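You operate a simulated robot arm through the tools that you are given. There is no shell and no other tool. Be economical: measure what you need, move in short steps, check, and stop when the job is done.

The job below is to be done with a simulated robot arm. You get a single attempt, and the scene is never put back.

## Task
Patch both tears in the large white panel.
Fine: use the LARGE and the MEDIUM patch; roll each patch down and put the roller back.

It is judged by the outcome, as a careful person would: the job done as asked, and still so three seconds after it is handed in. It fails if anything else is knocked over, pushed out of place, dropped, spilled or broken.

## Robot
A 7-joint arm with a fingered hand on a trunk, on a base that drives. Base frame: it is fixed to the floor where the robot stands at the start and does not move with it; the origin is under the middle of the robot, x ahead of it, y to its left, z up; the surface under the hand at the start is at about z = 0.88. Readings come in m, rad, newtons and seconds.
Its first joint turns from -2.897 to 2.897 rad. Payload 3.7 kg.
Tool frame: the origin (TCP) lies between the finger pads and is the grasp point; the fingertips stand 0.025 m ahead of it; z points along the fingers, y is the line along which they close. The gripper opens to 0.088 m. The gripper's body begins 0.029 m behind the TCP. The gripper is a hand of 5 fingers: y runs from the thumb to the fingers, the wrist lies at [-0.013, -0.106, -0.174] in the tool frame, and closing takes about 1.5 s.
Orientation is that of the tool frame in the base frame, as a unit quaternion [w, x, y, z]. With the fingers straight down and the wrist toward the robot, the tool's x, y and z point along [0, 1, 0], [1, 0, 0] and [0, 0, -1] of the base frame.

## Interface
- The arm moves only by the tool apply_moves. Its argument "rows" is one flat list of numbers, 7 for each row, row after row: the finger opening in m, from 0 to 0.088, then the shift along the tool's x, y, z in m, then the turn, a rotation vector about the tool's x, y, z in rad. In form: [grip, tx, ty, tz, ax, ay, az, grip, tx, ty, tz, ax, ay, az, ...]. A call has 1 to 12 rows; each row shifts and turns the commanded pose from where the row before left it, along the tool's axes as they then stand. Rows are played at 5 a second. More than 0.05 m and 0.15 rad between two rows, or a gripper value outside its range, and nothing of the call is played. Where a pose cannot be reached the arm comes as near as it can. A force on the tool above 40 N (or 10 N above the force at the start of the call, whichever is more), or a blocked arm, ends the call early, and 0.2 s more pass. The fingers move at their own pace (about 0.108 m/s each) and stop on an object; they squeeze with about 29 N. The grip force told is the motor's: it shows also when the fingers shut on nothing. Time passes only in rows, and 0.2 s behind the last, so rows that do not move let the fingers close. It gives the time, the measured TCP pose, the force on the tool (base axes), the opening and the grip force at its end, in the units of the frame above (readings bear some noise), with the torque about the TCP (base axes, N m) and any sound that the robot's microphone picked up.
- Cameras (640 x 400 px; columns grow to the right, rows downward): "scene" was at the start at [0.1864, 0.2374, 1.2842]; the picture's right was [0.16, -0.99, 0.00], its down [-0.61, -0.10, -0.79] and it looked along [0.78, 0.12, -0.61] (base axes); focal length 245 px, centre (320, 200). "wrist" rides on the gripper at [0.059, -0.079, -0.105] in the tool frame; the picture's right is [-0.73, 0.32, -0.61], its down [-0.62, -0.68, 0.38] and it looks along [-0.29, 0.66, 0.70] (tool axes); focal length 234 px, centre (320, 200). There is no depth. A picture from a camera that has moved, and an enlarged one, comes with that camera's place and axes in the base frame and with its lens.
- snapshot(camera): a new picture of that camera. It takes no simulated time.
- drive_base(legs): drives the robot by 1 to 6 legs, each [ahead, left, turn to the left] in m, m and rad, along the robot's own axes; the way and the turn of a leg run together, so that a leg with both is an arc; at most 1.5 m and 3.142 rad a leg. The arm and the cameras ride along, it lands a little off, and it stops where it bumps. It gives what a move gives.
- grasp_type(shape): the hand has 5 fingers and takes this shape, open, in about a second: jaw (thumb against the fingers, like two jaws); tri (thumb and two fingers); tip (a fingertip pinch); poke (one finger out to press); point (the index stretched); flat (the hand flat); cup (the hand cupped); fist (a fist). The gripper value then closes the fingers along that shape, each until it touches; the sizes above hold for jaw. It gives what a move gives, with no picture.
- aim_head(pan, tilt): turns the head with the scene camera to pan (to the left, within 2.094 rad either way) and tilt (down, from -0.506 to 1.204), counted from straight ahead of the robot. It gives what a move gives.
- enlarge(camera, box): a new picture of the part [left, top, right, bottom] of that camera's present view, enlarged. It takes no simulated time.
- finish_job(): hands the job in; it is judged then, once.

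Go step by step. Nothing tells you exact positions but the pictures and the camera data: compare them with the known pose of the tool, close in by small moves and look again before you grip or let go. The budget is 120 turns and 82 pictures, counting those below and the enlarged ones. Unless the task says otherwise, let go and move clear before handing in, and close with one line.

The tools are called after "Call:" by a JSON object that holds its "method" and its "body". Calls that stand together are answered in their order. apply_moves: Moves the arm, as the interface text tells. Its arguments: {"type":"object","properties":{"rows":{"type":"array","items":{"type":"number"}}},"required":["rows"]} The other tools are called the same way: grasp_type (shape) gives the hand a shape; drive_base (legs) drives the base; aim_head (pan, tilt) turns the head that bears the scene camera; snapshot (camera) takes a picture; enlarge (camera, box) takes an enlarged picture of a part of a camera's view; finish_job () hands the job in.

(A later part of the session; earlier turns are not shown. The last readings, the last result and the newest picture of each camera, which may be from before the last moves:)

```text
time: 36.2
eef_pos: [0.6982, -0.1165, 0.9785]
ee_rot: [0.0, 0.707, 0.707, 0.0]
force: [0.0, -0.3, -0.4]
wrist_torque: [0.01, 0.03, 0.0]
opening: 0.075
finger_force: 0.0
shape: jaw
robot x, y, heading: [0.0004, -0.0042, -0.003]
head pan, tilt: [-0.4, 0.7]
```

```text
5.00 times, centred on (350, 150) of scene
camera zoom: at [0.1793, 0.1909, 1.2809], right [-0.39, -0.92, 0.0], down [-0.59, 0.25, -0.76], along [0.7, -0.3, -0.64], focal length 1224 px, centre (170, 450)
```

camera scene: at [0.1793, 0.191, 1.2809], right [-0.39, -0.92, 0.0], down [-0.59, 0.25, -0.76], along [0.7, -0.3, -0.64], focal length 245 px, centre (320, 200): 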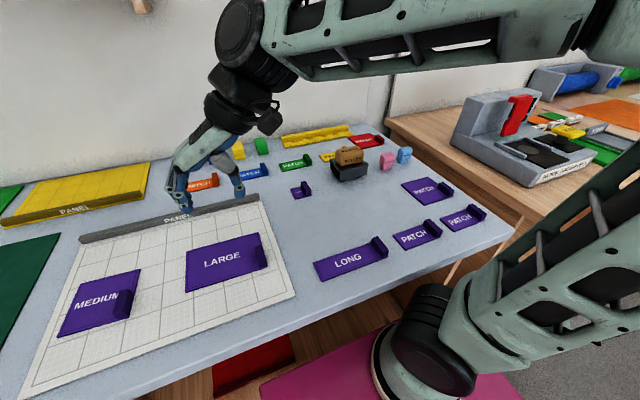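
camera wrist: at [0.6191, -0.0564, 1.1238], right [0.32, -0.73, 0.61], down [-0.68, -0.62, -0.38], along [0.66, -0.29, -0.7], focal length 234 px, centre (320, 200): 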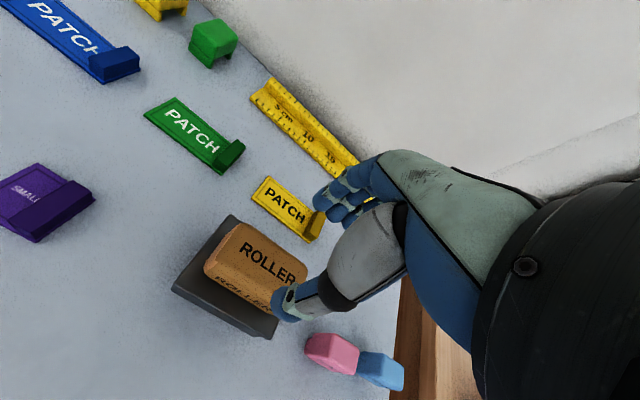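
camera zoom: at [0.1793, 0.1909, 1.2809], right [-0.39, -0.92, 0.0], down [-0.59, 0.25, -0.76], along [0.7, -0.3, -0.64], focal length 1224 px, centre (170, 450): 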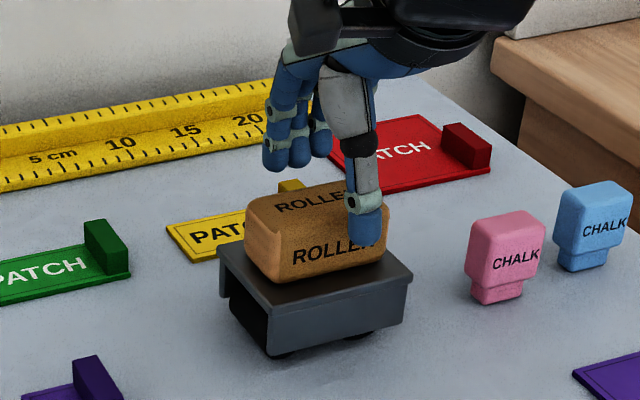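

Alignment looks good. I'll descend to grip height and close on the handle.

Call:
{"method": "apply_moves", "body": {"rows": [0.075, 0, 0, 0.017, 0, 0, 0, 0.075, 0, 0, 0.016, 0, 0, 0, 0.075, 0, 0, 0, 0, 0, 0]}}

Call:
{"method": "enlarge", "body": {"camera": "scene", "box": [300, 110, 400, 190]}}

Call:
{"method": "enlarge", "body": {"camera": "wrist", "box": [160, 150, 400, 350]}}

```text
time: 37.0
eef_pos: [0.6962, -0.1177, 0.9468]
ee_rot: [0.001, 0.707, 0.707, 0.0]
force: [-0.5, 1.5, 10.7]
wrist_torque: [0.0, 0.46, -0.02]
opening: 0.0749
finger_force: 0.0
shape: jaw
robot x, y, heading: [0.0011, 0.0001, 0.002]
head pan, tilt: [-0.4, 0.7]
```

```text
5.00 times, centred on (350, 150) of scene
camera zoom: at [0.179, 0.191, 1.2809], right [-0.39, -0.92, 0.0], down [-0.59, 0.25, -0.77], along [0.7, -0.3, -0.64], focal length 1224 px, centre (170, 450)
```

zoom: 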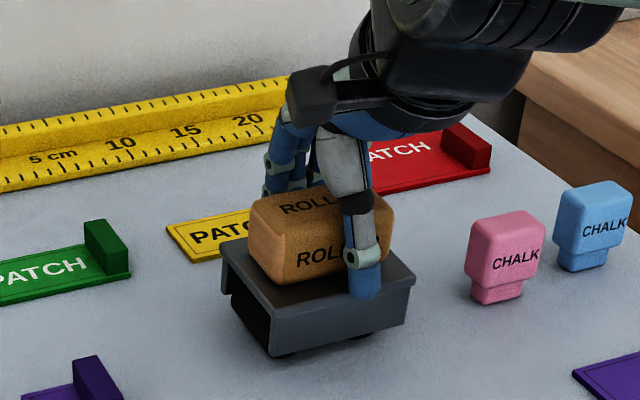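

```text
2.00 times, centred on (280, 250) of wrist
camera zoom: at [0.6176, -0.0587, 1.0513], right [0.32, -0.73, 0.61], down [-0.68, -0.62, -0.38], along [0.66, -0.29, -0.69], focal length 468 px, centre (400, 100)
```

zoom: 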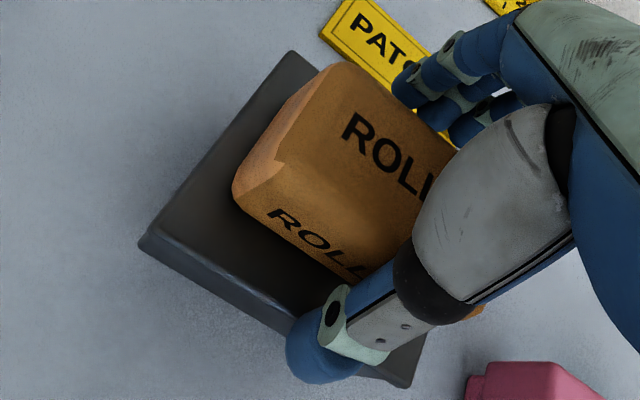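

The thumb touched the housing top at about 10 N. I'll raise 5 mm, shift slightly toward the handle's middle, and close.

Call:
{"method": "apply_moves", "body": {"rows": [0.075, 0, 0, -0.005, 0, 0, 0, 0.075, 0.005, 0, 0, 0, 0, 0, 0, 0, 0, 0, 0, 0, 0, 0, 0, 0, 0, 0, 0, 0, 0, 0, 0, 0, 0, 0, 0, 0, 0, 0, 0, 0, 0, 0, 0, 0, 0, 0, 0, 0, 0, 0, 0, 0, 0, 0, 0, 0]}}

Call:
{"method": "enlarge", "body": {"camera": "scene", "box": [300, 110, 400, 190]}}

```text
time: 38.8
eef_pos: [0.696, -0.1135, 0.9501]
ee_rot: [0.0, 0.708, 0.706, -0.001]
force: [-3.1, -0.4, 0.0]
wrist_torque: [0.01, 0.12, 0.01]
opening: 0.0459
finger_force: 28.8
shape: jaw
robot x, y, heading: [0.0004, -0.0009, -0.0]
head pan, tilt: [-0.4, 0.7]
```

```text
5.00 times, centred on (350, 150) of scene
camera zoom: at [0.1792, 0.1909, 1.2809], right [-0.39, -0.92, 0.0], down [-0.59, 0.25, -0.76], along [0.7, -0.3, -0.64], focal length 1224 px, centre (170, 450)
```

zoom: 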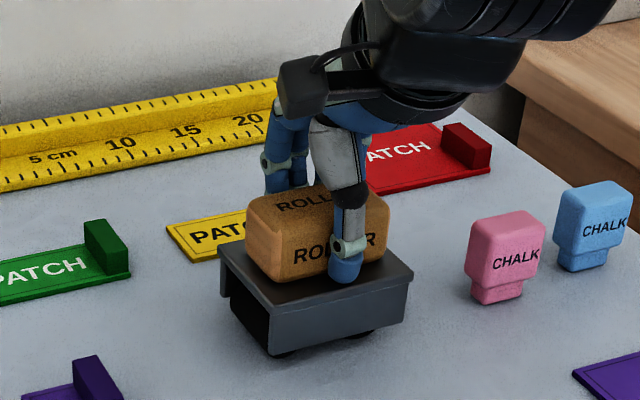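

The grip is firm with the handle centred. I'm recording the parked pose as TCP (0.696, -0.1135, 0.950), then lifting.

Call:
{"method": "apply_moves", "body": {"rows": [0, 0, 0, -0.015, 0, 0, 0, 0, 0, 0, -0.025, 0, 0, 0, 0, 0, 0, -0.03, 0, 0, 0, 0, 0, 0, -0.03, 0, 0, 0]}}

Call:
{"method": "snapshot", "body": {"camera": "scene"}}

Call:
{"method": "snapshot", "body": {"camera": "wrist"}}

```text
time: 39.8
eef_pos: [0.6955, -0.113, 1.0513]
ee_rot: [-0.001, 0.708, 0.706, 0.0]
force: [0.6, -0.2, -3.2]
wrist_torque: [0.0, -0.02, -0.01]
opening: 0.0389
finger_force: 29.5
shape: jaw
robot x, y, heading: [-0.0037, -0.0029, -0.001]
head pan, tilt: [-0.4, 0.7]
```

```text
40 pictures are left
camera scene: at [0.1795, 0.1909, 1.2809], right [-0.39, -0.92, 0.0], down [-0.59, 0.25, -0.76], along [0.7, -0.3, -0.64], focal length 245 px, centre (320, 200)
```

scene: 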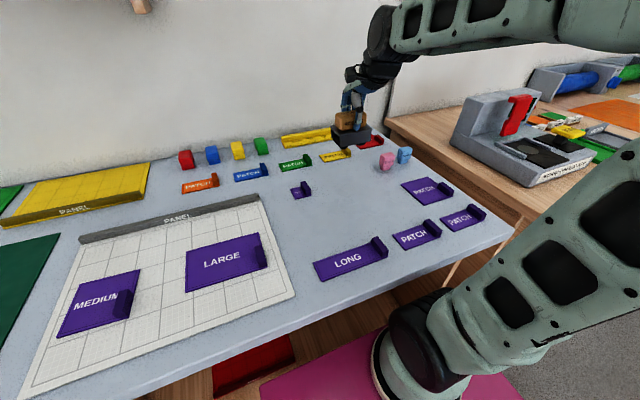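

```text
39 pictures are left
camera wrist: at [0.617, -0.0539, 1.1571], right [0.32, -0.73, 0.61], down [-0.68, -0.62, -0.38], along [0.66, -0.29, -0.7], focal length 234 px, centre (320, 200)
```

wrist: 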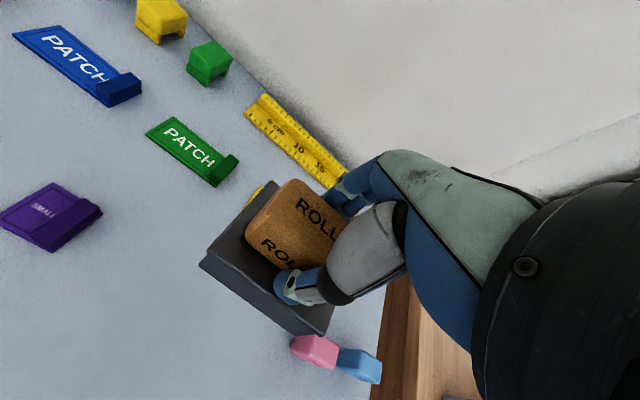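

The roller is lifted, though the opening tightened from 0.046 to 0.039 m. I'll check that it's level.

Call:
{"method": "enlarge", "body": {"camera": "scene", "box": [300, 80, 400, 160]}}

Call:
{"method": "enlarge", "body": {"camera": "wrist", "box": [160, 150, 400, 350]}}

```text
5.00 times, centred on (350, 120) of scene
camera zoom: at [0.1795, 0.1909, 1.2809], right [-0.39, -0.92, 0.0], down [-0.59, 0.25, -0.76], along [0.7, -0.3, -0.64], focal length 1224 px, centre (170, 600)
```

zoom: 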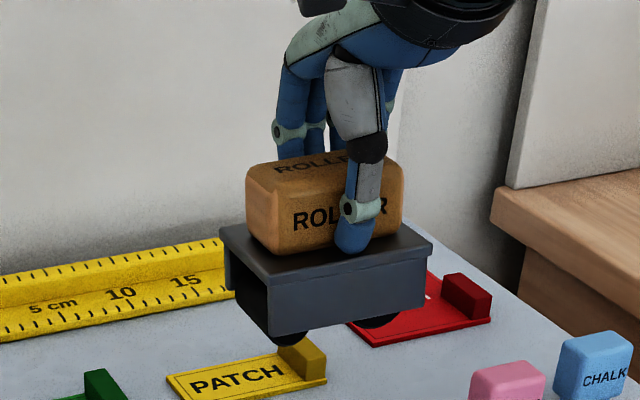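

```text
2.00 times, centred on (280, 250) of wrist
camera zoom: at [0.617, -0.0539, 1.1571], right [0.32, -0.73, 0.61], down [-0.68, -0.62, -0.38], along [0.66, -0.29, -0.7], focal length 468 px, centre (400, 100)
```

zoom: 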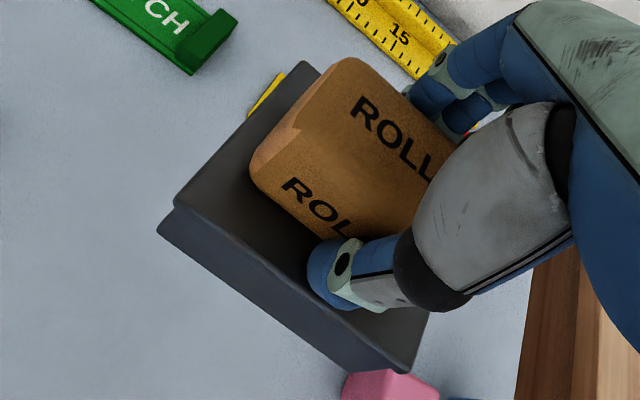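

Two rounded bumps show beneath the housing. I need to know which way it rolls, so I'll zoom in further.

Call:
{"method": "enlarge", "body": {"camera": "scene", "box": [335, 120, 395, 157]}}

```text
10.67 times, centred on (365, 138) of scene
camera zoom: at [0.1795, 0.1909, 1.2809], right [-0.39, -0.92, 0.0], down [-0.59, 0.25, -0.76], along [0.7, -0.3, -0.64], focal length 2612 px, centre (-160, 856)
```

zoom: 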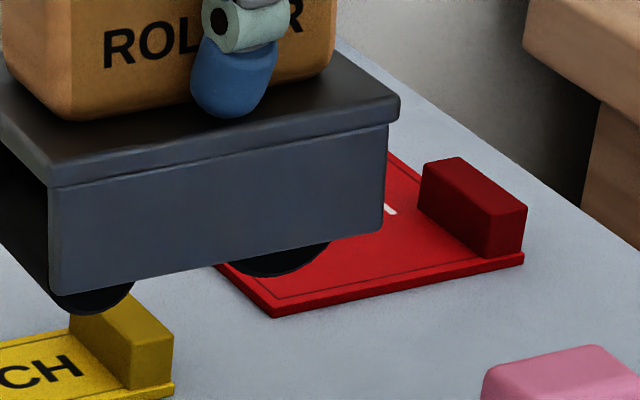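

The two rolls have their axes along x, so the roller rolls along its long side, which is y. I'll move over the LARGE patch's far half first, since that clears the tab, and look.

Call:
{"method": "apply_moves", "body": {"rows": [0, 0.0391, -0.0187, 0, 0, 0, 0, 0, 0.0391, -0.0187, 0, 0, 0, 0, 0, 0.0391, -0.0187, 0, 0, 0, 0, 0, 0.0391, -0.0187, 0, 0, 0, 0, 0, 0.0391, -0.0187, 0, 0, 0, 0, 0, 0.0391, -0.0187, 0, 0, 0, 0, 0, 0.0391, -0.0187, 0, 0, 0, 0, 0, 0.0391, -0.0187, 0, 0, 0, 0, 0, 0.027, 0, 0.03, 0, 0, 0]}}

Call:
{"method": "aim_head", "body": {"pan": 0.1, "tilt": 0.9}}

Call:
{"method": "enlarge", "body": {"camera": "scene", "box": [200, 90, 400, 240]}}

```text
time: 41.8
eef_pos: [0.5466, 0.2278, 1.0192]
ee_rot: [0.0, 0.707, 0.707, 0.0]
force: [-0.6, -0.9, -3.4]
wrist_torque: [0.0, 0.01, -0.01]
opening: 0.0386
finger_force: 28.6
shape: jaw
robot x, y, heading: [-0.0006, 0.0003, -0.001]
head pan, tilt: [-0.4, 0.7]
```

```text
time: 42.8
eef_pos: [0.5467, 0.2275, 1.0196]
ee_rot: [0.0, 0.707, 0.707, 0.0]
force: [0.0, -0.4, -3.4]
wrist_torque: [0.0, 0.0, -0.02]
opening: 0.0388
finger_force: 29.1
shape: jaw
robot x, y, heading: [0.0032, -0.0007, -0.0]
head pan, tilt: [0.099, 0.901]
```

```text
2.67 times, centred on (300, 165) of scene
camera zoom: at [0.1763, 0.2315, 1.2647], right [0.1, -1.0, 0.0], down [-0.78, -0.08, -0.62], along [0.62, 0.06, -0.78], focal length 653 px, centre (373, 293)
```

zoom: 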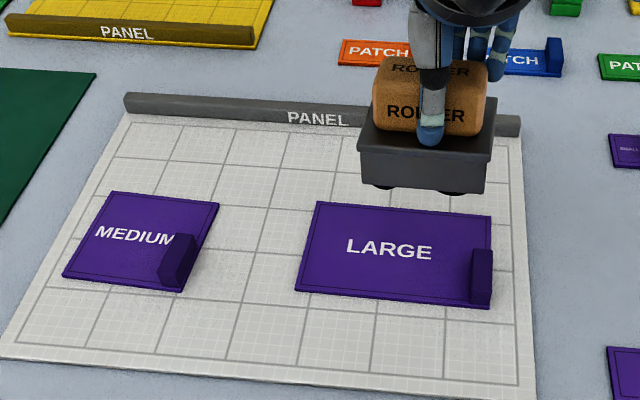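

The roller hangs level, and its centre coincides with the TCP. I'll lower it onto the LARGE patch until I feel contact.

Call:
{"method": "apply_moves", "body": {"rows": [0, 0.006, 0.001, 0.03, 0, 0, 0, 0, 0, 0, 0.02, 0, 0, 0, 0, 0, 0, 0.004, 0, 0, 0, 0, 0, 0, 0.002, 0, 0, 0, 0, 0, 0, 0.002, 0, 0, 0, 0, 0, 0, 0.002, 0, 0, 0, 0, 0, 0, 0.002, 0, 0, 0]}}

```text
time: 44.4
eef_pos: [0.5468, 0.2351, 0.9602]
ee_rot: [-0.001, 0.708, 0.707, 0.001]
force: [-4.5, 0.6, 13.9]
wrist_torque: [0.03, 0.03, 0.06]
opening: 0.0393
finger_force: 28.9
shape: jaw
robot x, y, heading: [0.0008, -0.0, 0.002]
head pan, tilt: [0.099, 0.901]
```

Contact at about 14 N. Now I'll roll along y over the far strip, right and then left.

Call:
{"method": "apply_moves", "body": {"rows": [0, -0.015, 0, 0, 0, 0, 0, 0, -0.015, 0, 0, 0, 0, 0, 0, -0.013, 0, 0, 0, 0, 0, 0, 0.02, 0, 0, 0, 0, 0, 0, 0.02, 0, 0, 0, 0, 0, 0, 0.02, 0, 0, 0, 0, 0, 0, 0.02, 0, 0, 0, 0, 0, 0, 0.02, 0, 0, 0, 0, 0, 0, 0.015, 0, 0, 0, 0, 0]}}

Call:
{"method": "enlarge", "body": {"camera": "scene", "box": [200, 90, 400, 240]}}

```text
time: 46.4
eef_pos: [0.5472, 0.3045, 0.9587]
ee_rot: [0.0, 0.707, 0.707, -0.001]
force: [1.4, -1.4, 5.1]
wrist_torque: [-0.04, -0.09, -0.03]
opening: 0.0382
finger_force: 29.2
shape: jaw
robot x, y, heading: [0.0021, -0.0004, -0.006]
head pan, tilt: [0.099, 0.901]
```

```text
2.67 times, centred on (300, 165) of scene
camera zoom: at [0.1761, 0.2314, 1.2647], right [0.1, -1.0, 0.0], down [-0.78, -0.08, -0.62], along [0.62, 0.06, -0.78], focal length 653 px, centre (373, 293)
```

zoom: 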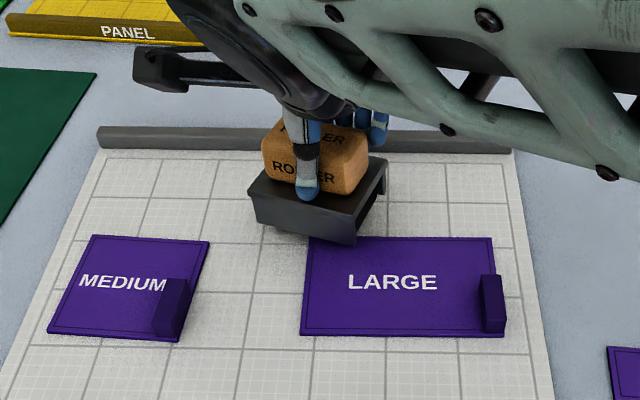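

The panel has slid toward the robot by a few centimetres and the roller has yawed about 24° in the hand, so it was steering and pushing the panel. I'll lift off at once and assess.

Call:
{"method": "apply_moves", "body": {"rows": [0, 0, 0, -0.01, 0, 0, 0, 0, 0, 0, -0.02, 0, 0, 0, 0, 0, 0, -0.02, 0, 0, 0]}}

Call:
{"method": "snapshot", "body": {"camera": "scene"}}

Call:
{"method": "snapshot", "body": {"camera": "wrist"}}

```text
time: 47.2
eef_pos: [0.5495, 0.304, 1.0104]
ee_rot: [0.0, 0.707, 0.707, 0.001]
force: [0.2, 0.3, -3.5]
wrist_torque: [-0.03, 0.02, 0.0]
opening: 0.0385
finger_force: 28.4
shape: jaw
robot x, y, heading: [-0.0002, -0.0018, -0.001]
head pan, tilt: [0.099, 0.901]
```

```text
33 pictures are left
camera scene: at [0.1762, 0.2316, 1.2647], right [0.1, -0.99, 0.0], down [-0.78, -0.08, -0.62], along [0.62, 0.06, -0.78], focal length 245 px, centre (320, 200)
```

scene: 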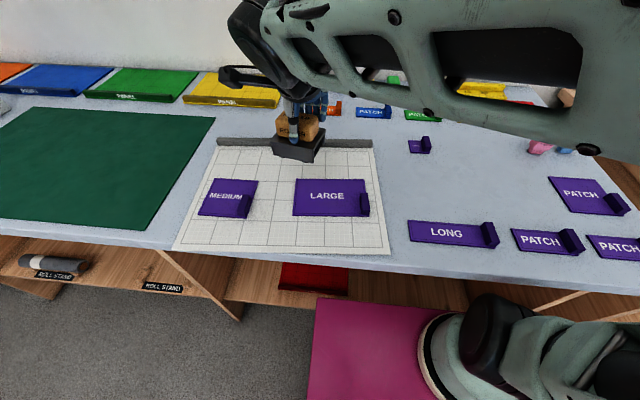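

```text
32 pictures are left
camera wrist: at [0.4696, 0.3632, 1.1152], right [0.32, -0.73, 0.61], down [-0.68, -0.62, -0.38], along [0.66, -0.29, -0.7], focal length 234 px, centre (320, 200)
```

wrist: 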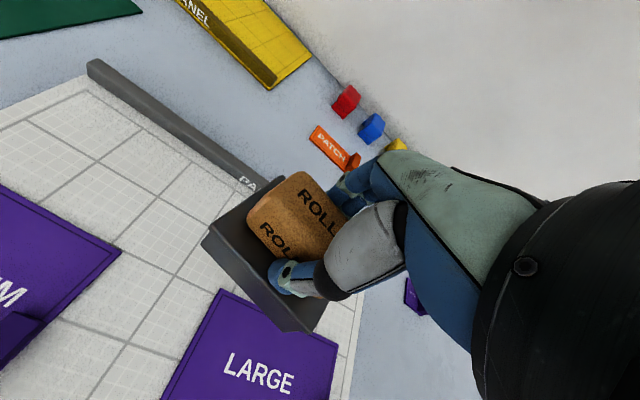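

The panel's centre moved about 0.038 m toward the robot and it rotated about 5°; its y is nearly unchanged. I can square it up by pushing its header bar back in +x with the roller housing's flat side. First I'll yaw the hand to realign the roller.

Call:
{"method": "apply_moves", "body": {"rows": [0, 0.013, 0, 0, 0, 0, -0.137, 0, 0.013, 0, 0, 0, 0, -0.137, 0, 0, 0, 0, 0, 0, -0.137]}}

Call:
{"method": "enlarge", "body": {"camera": "scene", "box": [200, 90, 400, 240]}}

```text
time: 48.0
eef_pos: [0.5465, 0.3324, 1.0093]
ee_rot: [0.0, 0.547, 0.837, 0.0]
force: [-0.4, -0.1, -3.0]
wrist_torque: [-0.02, -0.04, 0.03]
opening: 0.0382
finger_force: 28.8
shape: jaw
robot x, y, heading: [-0.0003, 0.0015, -0.0]
head pan, tilt: [0.099, 0.901]
```

```text
2.67 times, centred on (300, 165) of scene
camera zoom: at [0.1761, 0.2316, 1.2647], right [0.1, -0.99, 0.0], down [-0.78, -0.08, -0.62], along [0.62, 0.06, -0.78], focal length 653 px, centre (373, 293)
```

zoom: 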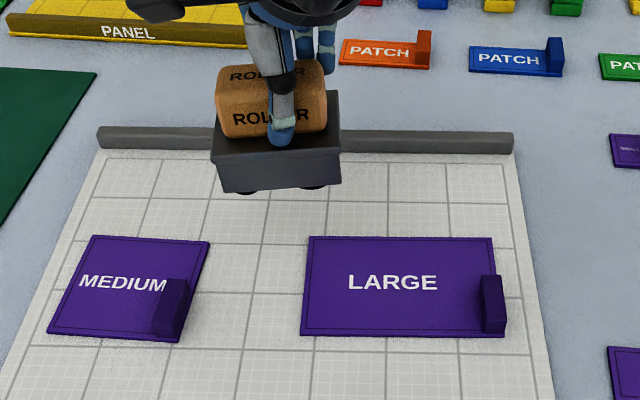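

That over-rotated by roughly 11°. I'll rotate back 0.2 rad and recheck.

Call:
{"method": "apply_moves", "body": {"rows": [0, 0, 0, 0, 0, 0, 0.1, 0, 0, 0, 0, 0, 0, 0.1]}}

Call:
{"method": "enlarge", "body": {"camera": "scene", "box": [240, 90, 340, 165]}}

```text
time: 48.6
eef_pos: [0.5469, 0.3321, 1.0098]
ee_rot: [0.0, 0.629, 0.777, 0.0]
force: [-1.0, 0.3, -4.0]
wrist_torque: [-0.05, 0.01, -0.01]
opening: 0.0385
finger_force: 28.9
shape: jaw
robot x, y, heading: [0.0037, -0.004, 0.003]
head pan, tilt: [0.099, 0.901]
```

```text
5.33 times, centred on (290, 128) of scene
camera zoom: at [0.1763, 0.2315, 1.2647], right [0.1, -1.0, 0.0], down [-0.78, -0.08, -0.62], along [0.62, 0.06, -0.78], focal length 1306 px, centre (480, 587)
```

zoom: 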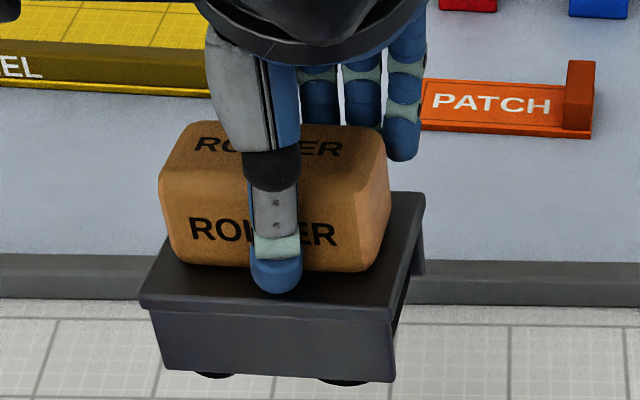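

The roller is square again, with its centre about (-0.002, +0.004) from the TCP. I'll lower it over bare panel just short of the bar, with the rolls clear of the surface, then push the bar in +x in small steps.

Call:
{"method": "apply_moves", "body": {"rows": [0, -0.0117, 0.0262, 0, 0, 0, 0, 0, 0, 0, 0.025, 0, 0, 0, 0, 0, 0, 0.0225, 0, 0, 0, 0, 0, 0, 0, 0, 0, 0]}}

Call:
{"method": "apply_moves", "body": {"rows": [0, -0.00208, 0.00978, 0, 0, 0, 0, 0, -0.00208, 0.00978, 0, 0, 0, 0, 0, -0.00208, 0.00978, 0, 0, 0, 0, 0, -0.00104, 0.0049, 0, 0, 0, 0]}}

Call:
{"method": "enlarge", "body": {"camera": "scene", "box": [200, 90, 400, 240]}}

```text
time: 49.6
eef_pos: [0.5735, 0.3265, 0.9611]
ee_rot: [0.0, 0.628, 0.778, 0.0]
force: [0.2, -0.2, -3.7]
wrist_torque: [-0.05, -0.01, -0.02]
opening: 0.0386
finger_force: 28.5
shape: jaw
robot x, y, heading: [0.0033, 0.0031, -0.0]
head pan, tilt: [0.099, 0.901]
```

```text
time: 50.6
eef_pos: [0.6111, 0.3264, 0.9631]
ee_rot: [0.0, 0.629, 0.778, 0.0]
force: [-0.1, 0.0, -3.4]
wrist_torque: [-0.02, -0.02, -0.02]
opening: 0.0382
finger_force: 29.1
shape: jaw
robot x, y, heading: [-0.0025, -0.0006, 0.003]
head pan, tilt: [0.099, 0.901]
```

```text
2.67 times, centred on (300, 165) of scene
camera zoom: at [0.1763, 0.2316, 1.2647], right [0.1, -1.0, 0.0], down [-0.78, -0.08, -0.62], along [0.62, 0.06, -0.78], focal length 653 px, centre (373, 293)
```

zoom: 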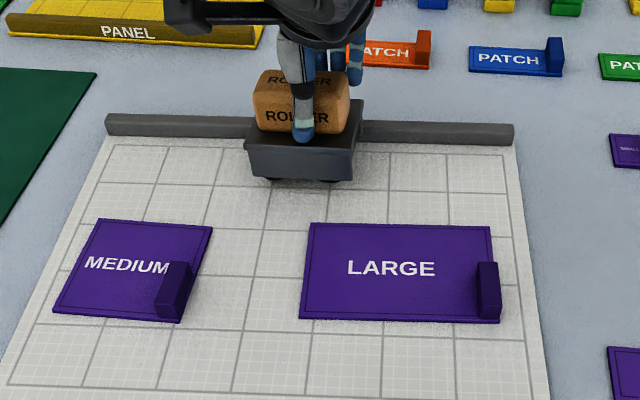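

The push works: the panel is moving back and squaring up. Remaining is about 0.036 m at the left end and 0.013 m at the right, so I'll continue.

Call:
{"method": "apply_moves", "body": {"rows": [0, -0.00208, 0.00978, 0, 0, 0, 0, 0, -0.00166, 0.0078, 0, 0, 0, 0, 0, 0, 0, 0, 0, 0, 0]}}

Call:
{"method": "enlarge", "body": {"camera": "scene", "box": [200, 90, 400, 240]}}

```text
time: 51.4
eef_pos: [0.6271, 0.326, 0.9611]
ee_rot: [-0.001, 0.629, 0.777, 0.0]
force: [-0.3, 0.0, -3.8]
wrist_torque: [0.0, 0.01, -0.03]
opening: 0.0386
finger_force: 28.9
shape: jaw
robot x, y, heading: [0.0009, -0.0049, 0.001]
head pan, tilt: [0.099, 0.901]
```

```text
2.67 times, centred on (300, 165) of scene
camera zoom: at [0.1763, 0.2316, 1.2647], right [0.1, -1.0, 0.0], down [-0.78, -0.08, -0.62], along [0.62, 0.06, -0.78], focal length 653 px, centre (373, 293)
```

zoom: 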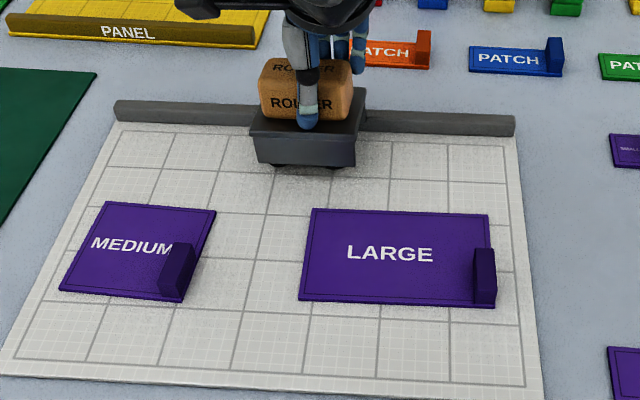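

The right end is back and the left end needs about 0.013 m more. I'll back off, shift left 0.06 m, and push there.

Call:
{"method": "apply_moves", "body": {"rows": [0, 0.0017, -0.0078, 0, 0, 0, 0, 0, 0.0293, 0.0062, 0, 0, 0, 0, 0, 0.0293, 0.0062, 0, 0, 0, 0, 0, -0.00166, 0.0078, 0, 0, 0, 0, 0, -0.00166, 0.0078, 0, 0, 0, 0, 0, 0, 0, 0, 0, 0, 0]}}

Call:
{"method": "enlarge", "body": {"camera": "scene", "box": [200, 90, 400, 240]}}

```text
time: 52.8
eef_pos: [0.6381, 0.382, 0.9629]
ee_rot: [-0.002, 0.631, 0.776, 0.001]
force: [0.3, -0.9, -2.8]
wrist_torque: [-0.03, 0.0, -0.01]
opening: 0.0384
finger_force: 28.7
shape: jaw
robot x, y, heading: [0.0025, -0.0018, 0.003]
head pan, tilt: [0.099, 0.901]
```

```text
2.67 times, centred on (300, 165) of scene
camera zoom: at [0.1785, 0.233, 1.2681], right [0.11, -0.99, 0.0], down [-0.75, -0.09, -0.66], along [0.65, 0.07, -0.76], focal length 653 px, centre (373, 293)
```

zoom: 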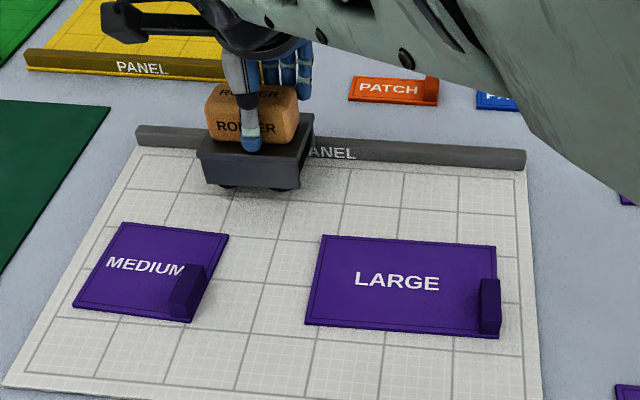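

The panel is back within a few millimetres of its original pose. I'll lift and return over the LARGE patch's far strip, this time rolling with much lighter force.

Call:
{"method": "apply_moves", "body": {"rows": [0, 0.002, -0.0098, 0, 0, 0, 0, 0, 0, 0, -0.03, 0, 0, 0, 0, -0.0312, -0.0274, 0, 0, 0, 0, 0, -0.0312, -0.0274, 0, 0, 0, 0, 0, -0.0312, -0.0274, 0, 0, 0, 0, 0, -0.0312, -0.0274, 0, 0, 0, 0]}}

Call:
{"method": "aim_head", "body": {"pan": 0.1, "tilt": 0.9}}

Call:
{"method": "enlarge", "body": {"camera": "scene", "box": [200, 90, 400, 240]}}

```text
time: 54.2
eef_pos: [0.5424, 0.2377, 0.9907]
ee_rot: [0.0, 0.629, 0.778, 0.0]
force: [-0.1, -0.3, -3.7]
wrist_torque: [-0.03, -0.05, -0.02]
opening: 0.0383
finger_force: 29.1
shape: jaw
robot x, y, heading: [0.0026, -0.001, 0.006]
head pan, tilt: [0.099, 0.901]
```

```text
time: 54.8
eef_pos: [0.5435, 0.239, 0.9913]
ee_rot: [0.001, 0.629, 0.778, 0.0]
force: [-0.2, -0.6, -3.9]
wrist_torque: [-0.02, 0.01, 0.0]
opening: 0.0383
finger_force: 28.8
shape: jaw
robot x, y, heading: [-0.0016, 0.0022, 0.001]
head pan, tilt: [0.099, 0.901]
```

```text
2.67 times, centred on (300, 165) of scene
camera zoom: at [0.1763, 0.2315, 1.2647], right [0.1, -1.0, 0.0], down [-0.78, -0.08, -0.62], along [0.62, 0.06, -0.78], focal length 653 px, centre (373, 293)
```

zoom: 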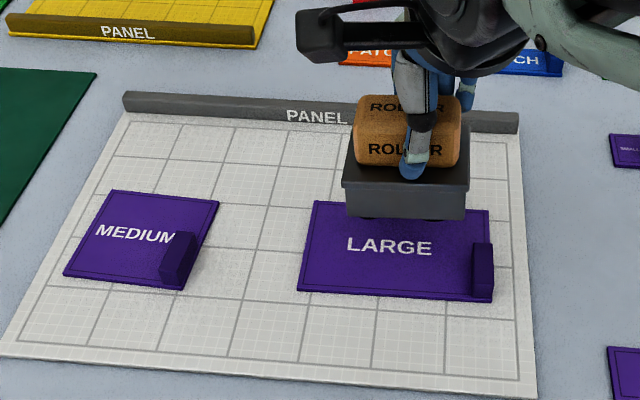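

The panel matches its original position. The roller is yawed about 7° in the hand, so I'll correct that and lower gently to a light contact.

Call:
{"method": "apply_moves", "body": {"rows": [0, 0, 0, 0, 0, 0, 0.12, 0, 0, 0, 0.02, 0, 0, 0, 0, 0, 0, 0.008, 0, 0, 0, 0, 0, 0, 0.0015, 0, 0, 0, 0, 0, 0, 0, 0, 0, 0]}}

```text
time: 56.0
eef_pos: [0.5426, 0.2395, 0.9622]
ee_rot: [0.0, 0.674, 0.738, -0.001]
force: [-0.2, 0.4, 0.5]
wrist_torque: [0.04, -0.07, 0.02]
opening: 0.0382
finger_force: 28.9
shape: jaw
robot x, y, heading: [0.0008, -0.0024, 0.003]
head pan, tilt: [0.099, 0.901]
```

Contact is light, about 4 N net. I'll add 1 mm, roll a short stroke toward -y, and check.

Call:
{"method": "apply_moves", "body": {"rows": [0, 0, 0, 0.001, 0, 0, 0, 0, -0.0149, -0.0014, 0, 0, 0, 0, 0, -0.0149, -0.0014, 0, 0, 0, 0, 0, -0.01, -0.0009, 0, 0, 0, 0]}}

Call:
{"method": "enlarge", "body": {"camera": "scene", "box": [200, 90, 400, 240]}}

```text
time: 57.0
eef_pos: [0.5432, 0.1995, 0.9623]
ee_rot: [0.0, 0.675, 0.738, 0.0]
force: [1.6, 0.7, 1.0]
wrist_torque: [0.01, -0.13, 0.0]
opening: 0.0383
finger_force: 28.8
shape: jaw
robot x, y, heading: [0.0037, 0.0014, 0.001]
head pan, tilt: [0.099, 0.901]
```

```text
2.67 times, centred on (300, 165) of scene
camera zoom: at [0.1762, 0.2316, 1.2647], right [0.1, -0.99, 0.0], down [-0.78, -0.08, -0.62], along [0.62, 0.06, -0.78], focal length 653 px, centre (373, 293)
```

zoom: 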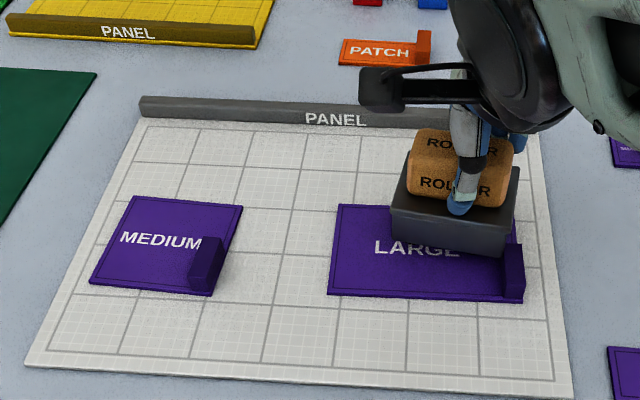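

The yawed roller's corner hit the LARGE tab and nudged the panel about 0.02 m in -y; the patch itself has not moved on the panel. I'll lift, straighten the roller, go round to the tab's outer side, and push the panel gently back in +y.

Call:
{"method": "apply_moves", "body": {"rows": [0, 0, 0, -0.02, 0, 0, 0, 0, 0, 0, -0.02, 0, 0, -0.13, 0, -0.0323, -0.0229, 0, 0, 0, 0, 0, -0.0323, -0.0229, 0, 0, 0, 0, 0, -0.0323, -0.0229, 0, 0, 0, 0, 0, 0, 0, 0.02, 0, 0, 0, 0, 0, 0, 0.014, 0, 0, 0]}}

Call:
{"method": "enlarge", "body": {"camera": "scene", "box": [240, 90, 440, 240]}}

```text
time: 58.6
eef_pos: [0.497, 0.0897, 0.9686]
ee_rot: [0.0, 0.624, 0.781, 0.0]
force: [-0.9, 0.2, -3.9]
wrist_torque: [0.0, 0.0, 0.0]
opening: 0.0386
finger_force: 29.3
shape: jaw
robot x, y, heading: [-0.0005, 0.0011, -0.001]
head pan, tilt: [0.099, 0.901]
```

```text
2.67 times, centred on (340, 165) of scene
camera zoom: at [0.1763, 0.2315, 1.2647], right [0.1, -1.0, 0.0], down [-0.78, -0.08, -0.62], along [0.62, 0.06, -0.78], focal length 653 px, centre (267, 293)
```

zoom: 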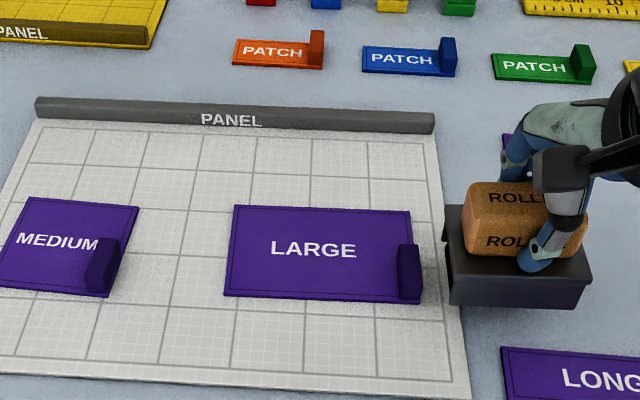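

The roller is square and just outside the tab. I'll lower it and push +y about 0.028 m, which includes the gap.

Call:
{"method": "apply_moves", "body": {"rows": [0, 0, 0, 0.008, 0, 0, 0, 0, 0.0078, 0.0017, 0, 0, 0, 0, 0, 0.0078, 0.0017, 0, 0, 0, 0, 0, 0.0059, 0.0013, 0, 0, 0, 0, 0, 0.0059, 0.0013, 0, 0, 0, 0, 0, 0, 0, 0, 0, 0, 0]}}

Call:
{"method": "enlarge", "body": {"camera": "scene", "box": [200, 90, 400, 240]}}

```text
time: 60.0
eef_pos: [0.4973, 0.119, 0.9582]
ee_rot: [0.0, 0.625, 0.78, 0.0]
force: [-0.1, -0.8, -1.8]
wrist_torque: [-0.04, -0.05, -0.01]
opening: 0.0387
finger_force: 28.7
shape: jaw
robot x, y, heading: [-0.0015, -0.0003, -0.003]
head pan, tilt: [0.099, 0.901]
```

```text
2.67 times, centred on (300, 165) of scene
camera zoom: at [0.1762, 0.2314, 1.2647], right [0.1, -1.0, 0.0], down [-0.78, -0.08, -0.62], along [0.62, 0.06, -0.78], focal length 653 px, centre (373, 293)
```

zoom: 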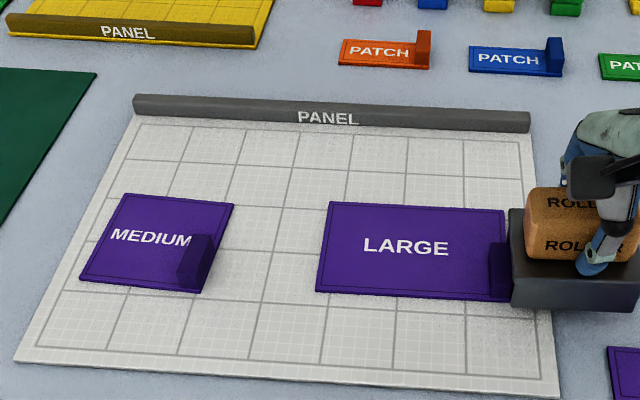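

It's about half way back, with roughly 0.009 m remaining.

Call:
{"method": "apply_moves", "body": {"rows": [0, 0.0049, 0.0011, 0, 0, 0, 0, 0, 0.0044, 0.001, 0, 0, 0, 0, 0, 0, 0, 0, 0, 0, 0]}}

Call:
{"method": "enlarge", "body": {"camera": "scene", "box": [200, 90, 400, 240]}}

```text
time: 60.8
eef_pos: [0.4982, 0.1285, 0.9596]
ee_rot: [0.0, 0.625, 0.781, -0.001]
force: [-0.6, -1.0, -1.5]
wrist_torque: [-0.04, 0.01, 0.01]
opening: 0.0383
finger_force: 28.8
shape: jaw
robot x, y, heading: [0.0008, 0.0007, 0.0]
head pan, tilt: [0.099, 0.901]
```

```text
2.67 times, centred on (300, 165) of scene
camera zoom: at [0.1762, 0.2315, 1.2647], right [0.1, -1.0, 0.0], down [-0.78, -0.08, -0.62], along [0.62, 0.06, -0.78], focal length 653 px, centre (373, 293)
```

zoom: 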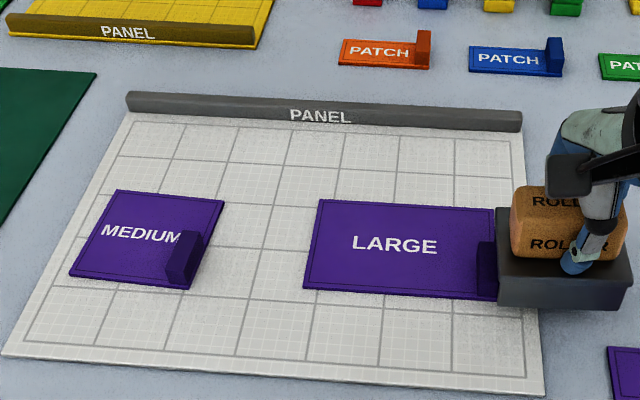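

The panel is back within about 3 mm. I'll retreat, lift, and come down on LARGE well left of the tab with the roller centre near (0.518, 0.265), then try short light strokes there.

Call:
{"method": "apply_moves", "body": {"rows": [0, -0.0098, -0.0022, 0, 0, 0, 0, 0, 0, 0, -0.02, 0, 0, 0, 0, 0, 0, -0.02, 0, 0, 0, 0, 0.0365, 0.013, 0, 0, 0, 0, 0, 0.0365, 0.013, 0, 0, 0, 0, 0, 0.0365, 0.013, 0, 0, 0, 0, 0, 0.0365, 0.013, 0, 0, 0, 0, 0, 0, 0, 0.025, 0, 0, 0, 0, 0, 0, 0.011, 0, 0, 0, 0, 0, 0, 0.002, 0, 0, 0, 0, 0, 0, 0, 0, 0, 0]}}

Call:
{"method": "enlarge", "body": {"camera": "scene", "box": [200, 90, 400, 240]}}

```text
time: 63.2
eef_pos: [0.5172, 0.2723, 0.9618]
ee_rot: [0.0, 0.624, 0.781, 0.0]
force: [-0.3, 0.3, 1.1]
wrist_torque: [0.04, -0.09, 0.01]
opening: 0.0381
finger_force: 29.5
shape: jaw
robot x, y, heading: [-0.0017, -0.0037, -0.003]
head pan, tilt: [0.099, 0.901]
```

```text
2.67 times, centred on (300, 165) of scene
camera zoom: at [0.1761, 0.2315, 1.2647], right [0.1, -1.0, 0.0], down [-0.78, -0.08, -0.62], along [0.62, 0.06, -0.78], focal length 653 px, centre (373, 293)
```

zoom: 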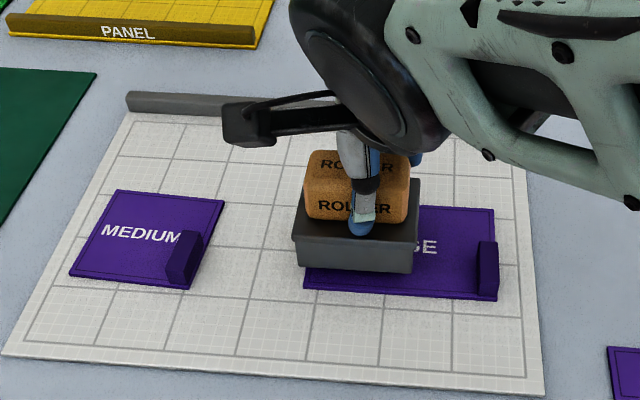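

Aligned and in light contact. I'll roll a short stroke to the right, stopping short of the tab, and check the panel.

Call:
{"method": "apply_moves", "body": {"rows": [0, 0, 0, 0.001, 0, 0, 0, 0, -0.0098, -0.0022, 0, 0, 0, 0, 0, -0.0098, -0.0022, 0, 0, 0, 0, 0, -0.0098, -0.0022, 0, 0, 0, 0]}}

Call:
{"method": "enlarge", "body": {"camera": "scene", "box": [200, 90, 400, 240]}}

```text
time: 64.2
eef_pos: [0.5175, 0.242, 0.9614]
ee_rot: [-0.001, 0.623, 0.782, 0.0]
force: [2.4, -0.4, 3.8]
wrist_torque: [0.05, -0.26, -0.03]
opening: 0.0385
finger_force: 28.9
shape: jaw
robot x, y, heading: [0.0011, -0.0014, -0.001]
head pan, tilt: [0.099, 0.901]
```

```text
2.67 times, centred on (300, 165) of scene
camera zoom: at [0.1762, 0.2315, 1.2647], right [0.1, -1.0, 0.0], down [-0.78, -0.08, -0.62], along [0.62, 0.06, -0.78], focal length 653 px, centre (373, 293)
```

zoom: 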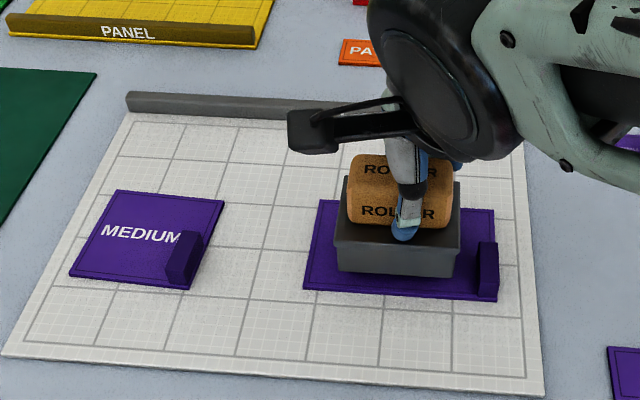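

The panel stayed put, so the rolling itself is fine. I'll roll the middle strip left and back.

Call:
{"method": "apply_moves", "body": {"rows": [0, 0.0137, 0.0031, 0, 0, 0, 0, 0, 0.0137, 0.0031, 0, 0, 0, 0, 0, 0.0137, 0.0031, 0, 0, 0, 0, 0, 0.0137, 0.0031, 0, 0, 0, 0, 0, 0.0098, 0.0022, 0, 0, 0, 0, 0, -0.0137, -0.0031, 0, 0, 0, 0, 0, -0.0137, -0.0031, 0, 0, 0, 0, 0, -0.0137, -0.0031, 0, 0, 0, 0, 0, -0.0137, -0.0031, 0, 0, 0, 0, 0, -0.0098, -0.0022, 0, 0, 0, 0, 0, 0, 0, -0.01, 0, 0, 0]}}

Call:
{"method": "enlarge", "body": {"camera": "scene", "box": [200, 90, 400, 240]}}

```text
time: 66.6
eef_pos: [0.5156, 0.2407, 0.9699]
ee_rot: [0.0, 0.625, 0.78, 0.0]
force: [0.0, -0.6, -3.2]
wrist_torque: [-0.03, -0.01, 0.0]
opening: 0.0383
finger_force: 29.2
shape: jaw
robot x, y, heading: [-0.0, 0.0013, -0.003]
head pan, tilt: [0.099, 0.901]
```

```text
2.67 times, centred on (300, 165) of scene
camera zoom: at [0.1763, 0.2315, 1.2647], right [0.1, -1.0, 0.0], down [-0.78, -0.08, -0.62], along [0.62, 0.06, -0.78], focal length 653 px, centre (373, 293)
```

zoom: 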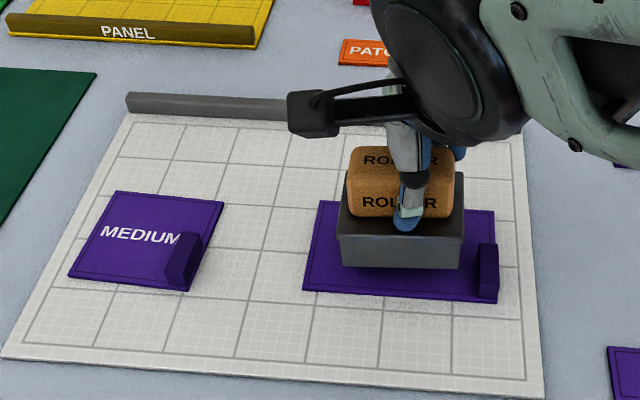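

No panel movement. I'll correct a slight yaw and roll the near strip next.

Call:
{"method": "apply_moves", "body": {"rows": [0, 0, 0, 0, 0, 0, 0.08, 0, 0.0065, -0.0172, 0, 0, 0, 0, 0, 0, 0, 0.009, 0, 0, 0, 0, 0.0139, 0.0019, 0, 0, 0, 0, 0, 0.0139, 0.0019, 0, 0, 0, 0, 0, 0.0139, 0.0019, 0, 0, 0, 0, 0, 0.0139, 0.0019, 0, 0, 0, 0, 0, -0.0139, -0.0019, 0, 0, 0, 0, 0, -0.0139, -0.0019, 0, 0, 0, 0, 0, -0.0139, -0.0019, 0, 0, 0, 0, 0, -0.0139, -0.0019, 0, 0, 0, 0]}}

Call:
{"method": "enlarge", "body": {"camera": "scene", "box": [200, 90, 400, 240]}}

```text
time: 69.0
eef_pos: [0.4985, 0.2448, 0.9618]
ee_rot: [0.0, 0.655, 0.755, 0.0]
force: [-2.7, 0.0, 3.5]
wrist_torque: [0.02, 0.01, 0.02]
opening: 0.0382
finger_force: 29.0
shape: jaw
robot x, y, heading: [0.0011, 0.0052, 0.002]
head pan, tilt: [0.099, 0.901]
```

```text
2.67 times, centred on (300, 165) of scene
camera zoom: at [0.176, 0.2315, 1.2647], right [0.1, -0.99, 0.0], down [-0.78, -0.08, -0.62], along [0.62, 0.06, -0.78], focal length 653 px, centre (373, 293)
```

zoom: 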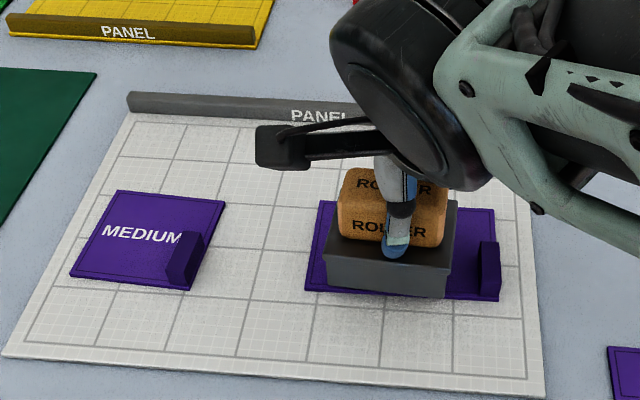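

Good. Now the far strip, kept clear of the tab.

Call:
{"method": "apply_moves", "body": {"rows": [0, 0, 0, -0.01, 0, 0, -0.06, 0, -0.006, 0.0294, 0, 0, 0, 0, 0, -0.006, 0.0294, 0, 0, 0, 0, 0, 0, 0, 0.01, 0, 0, 0, 0, 0.0176, 0.0036, 0, 0, 0, 0, 0, 0.0176, 0.0036, 0, 0, 0, 0, 0, 0.0176, 0.0036, 0, 0, 0, 0, 0, -0.0176, -0.0036, 0, 0, 0, 0, 0, -0.0176, -0.0036, 0, 0, 0, 0, 0, -0.0176, -0.0036, 0, 0, 0, 0, 0, -0.0137, -0.0028, 0, 0, 0, 0, 0, -0.0098, -0.002, 0, 0, 0, 0]}}

Call:
{"method": "enlarge", "body": {"camera": "scene", "box": [200, 90, 400, 240]}}

```text
time: 71.6
eef_pos: [0.5589, 0.2219, 0.9628]
ee_rot: [0.001, 0.633, 0.774, 0.0]
force: [0.3, -0.1, -2.8]
wrist_torque: [0.04, -0.11, -0.03]
opening: 0.0385
finger_force: 29.3
shape: jaw
robot x, y, heading: [0.0003, -0.0011, -0.0]
head pan, tilt: [0.099, 0.901]
```

```text
2.67 times, centred on (300, 165) of scene
camera zoom: at [0.1763, 0.2315, 1.2647], right [0.1, -0.99, 0.0], down [-0.78, -0.08, -0.62], along [0.62, 0.06, -0.78], focal length 653 px, centre (373, 293)
```

zoom: 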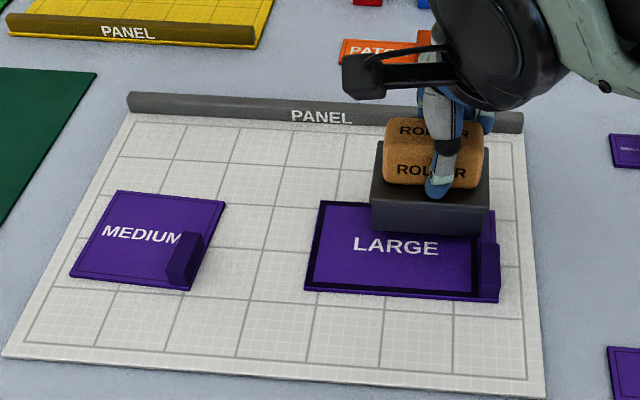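

The LARGE patch now shows a dark bonded border, so the rolling took effect. Next is MEDIUM: I'll lift and move to roller centre near (0.515, 0.468), left of its tab.

Call:
{"method": "apply_moves", "body": {"rows": [0, 0, 0, -0.02, 0, 0, 0, 0, 0, 0, -0.02, 0, 0, 0, 0, 0.041, 0.0008, 0, 0, 0, 0, 0, 0.041, 0.0008, 0, 0, 0, 0, 0, 0.041, 0.0008, 0, 0, 0, 0, 0, 0.041, 0.0008, 0, 0, 0, 0, 0, 0.041, 0.0008, 0, 0, 0, 0, 0, 0.041, 0.0008, 0, 0, 0, 0, 0, 0, 0, 0.015, 0, 0, 0]}}

Call:
{"method": "aim_head", "body": {"pan": 0.25, "tilt": 0.9}}

Call:
{"method": "enlarge", "body": {"camera": "scene", "box": [200, 90, 400, 240]}}

```text
time: 73.8
eef_pos: [0.5481, 0.4349, 0.9921]
ee_rot: [-0.018, 0.659, 0.752, -0.002]
force: [-0.6, -0.2, -3.8]
wrist_torque: [-0.03, -0.05, -0.02]
opening: 0.0383
finger_force: 29.0
shape: jaw
robot x, y, heading: [-0.0032, 0.0012, -0.002]
head pan, tilt: [0.099, 0.901]
stopped in row 9: the arm was blocked; the commanded pose is now the measured one
```

```text
time: 74.5
eef_pos: [0.548, 0.4369, 0.9924]
ee_rot: [-0.019, 0.659, 0.752, -0.001]
force: [0.7, 0.1, -3.5]
wrist_torque: [-0.04, -0.01, -0.01]
opening: 0.0386
finger_force: 29.1
shape: jaw
robot x, y, heading: [-0.0028, -0.0028, -0.002]
head pan, tilt: [0.25, 0.901]
```

```text
2.67 times, centred on (300, 165) of scene
camera zoom: at [0.1635, 0.2569, 1.2584], right [0.47, -0.89, 0.0], down [-0.74, -0.39, -0.55], along [0.49, 0.26, -0.83], focal length 653 px, centre (373, 293)
```

zoom: 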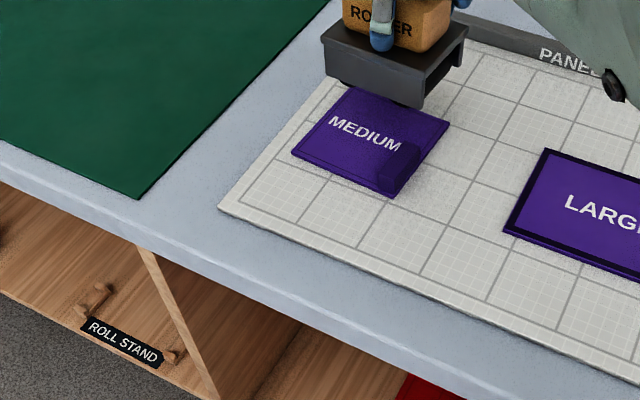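

The elbow met the head, so the arm is blocked here. I'll back the arm off, undo the small tilt, then drive the base left about 0.2 m so the MEDIUM patch lies in the zone that worked.

Call:
{"method": "apply_moves", "body": {"rows": [0, -0.0397, -0.0052, -0.006, 0, 0, 0, 0, -0.0397, -0.0052, -0.006, 0, 0, 0, 0, -0.0397, -0.0052, -0.006, 0, 0, 0, 0, 0, 0, 0, -0.0265, -0.027, -0.068]}}

Call:
{"method": "aim_head", "body": {"pan": 0.0, "tilt": 0.9}}

Call:
{"method": "snapshot", "body": {"camera": "scene"}}

```text
time: 75.5
eef_pos: [0.5422, 0.3215, 1.0043]
ee_rot: [0.009, 0.628, 0.778, -0.001]
force: [-0.5, 0.0, -2.7]
wrist_torque: [0.0, -0.02, 0.01]
opening: 0.0384
finger_force: 28.8
shape: jaw
robot x, y, heading: [-0.0021, -0.0022, -0.004]
head pan, tilt: [0.25, 0.901]
```

```text
time: 76.2
eef_pos: [0.5419, 0.3197, 1.0025]
ee_rot: [0.009, 0.629, 0.777, -0.002]
force: [-0.4, -0.4, -3.9]
wrist_torque: [-0.03, 0.02, -0.01]
opening: 0.0385
finger_force: 28.8
shape: jaw
robot x, y, heading: [0.0001, -0.0003, 0.002]
head pan, tilt: [0.0, 0.901]
```

```text
15 pictures are left
camera scene: at [0.1767, 0.2241, 1.2647], right [0.0, -1.0, 0.0], down [-0.78, 0.0, -0.62], along [0.62, 0.0, -0.78], focal length 245 px, centre (320, 200)
```

scene: 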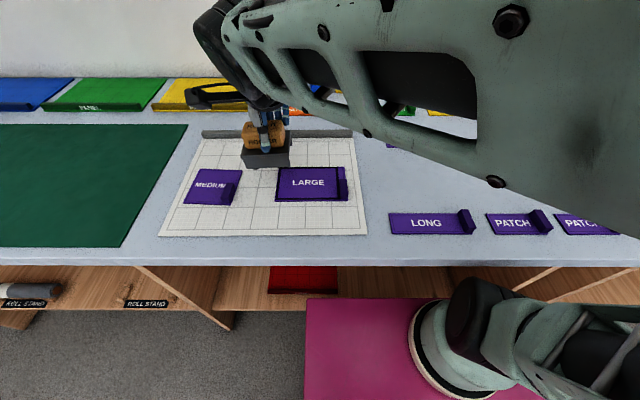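

The floor to the left looks free. I'll fix the residual tilt and drive left 0.2 m with the roller held high.

Call:
{"method": "apply_moves", "body": {"rows": [0, 0, 0, -0.02, 0.0098, 0.0152, 0]}}

Call:
{"method": "drive_base", "body": {"legs": [[0, 0.2, 0]]}}

Call:
{"method": "aim_head", "body": {"pan": 0.1, "tilt": 0.9}}

Call:
{"method": "snapshot", "body": {"camera": "scene"}}

```text
time: 76.6
eef_pos: [0.5429, 0.3199, 1.0248]
ee_rot: [0.0, 0.629, 0.777, 0.0]
force: [0.5, -0.3, -3.8]
wrist_torque: [-0.04, -0.02, -0.02]
opening: 0.0386
finger_force: 28.4
shape: jaw
robot x, y, heading: [-0.0008, -0.0006, 0.002]
head pan, tilt: [0.0, 0.901]
```

```text
time: 78.2
eef_pos: [0.5453, 0.5171, 1.0245]
ee_rot: [0.0, 0.629, 0.777, 0.0]
force: [0.6, 0.9, -3.6]
wrist_torque: [-0.01, -0.01, 0.0]
opening: 0.0381
finger_force: 28.9
shape: jaw
robot x, y, heading: [-0.0007, 0.1951, 0.003]
head pan, tilt: [0.0, 0.901]
```

```text
time: 78.9
eef_pos: [0.5455, 0.5173, 1.0239]
ee_rot: [0.0, 0.63, 0.777, 0.0]
force: [-0.4, 0.1, -3.6]
wrist_torque: [-0.02, -0.01, 0.03]
opening: 0.0383
finger_force: 29.0
shape: jaw
robot x, y, heading: [-0.0011, 0.1972, -0.006]
head pan, tilt: [0.099, 0.901]
```

```text
14 pictures are left
camera scene: at [0.1774, 0.4285, 1.2647], right [0.1, -1.0, 0.0], down [-0.78, -0.08, -0.62], along [0.62, 0.06, -0.78], focal length 245 px, centre (320, 200)
```

scene: 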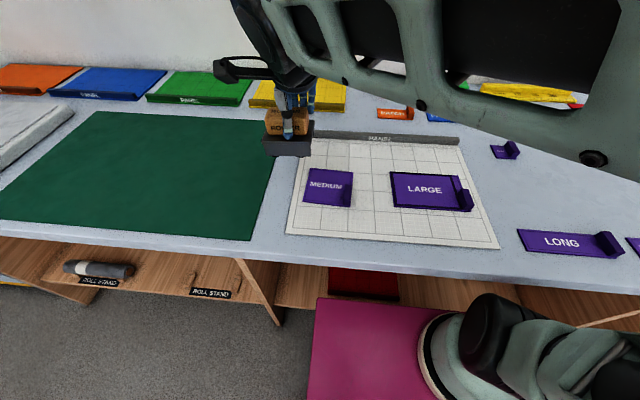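

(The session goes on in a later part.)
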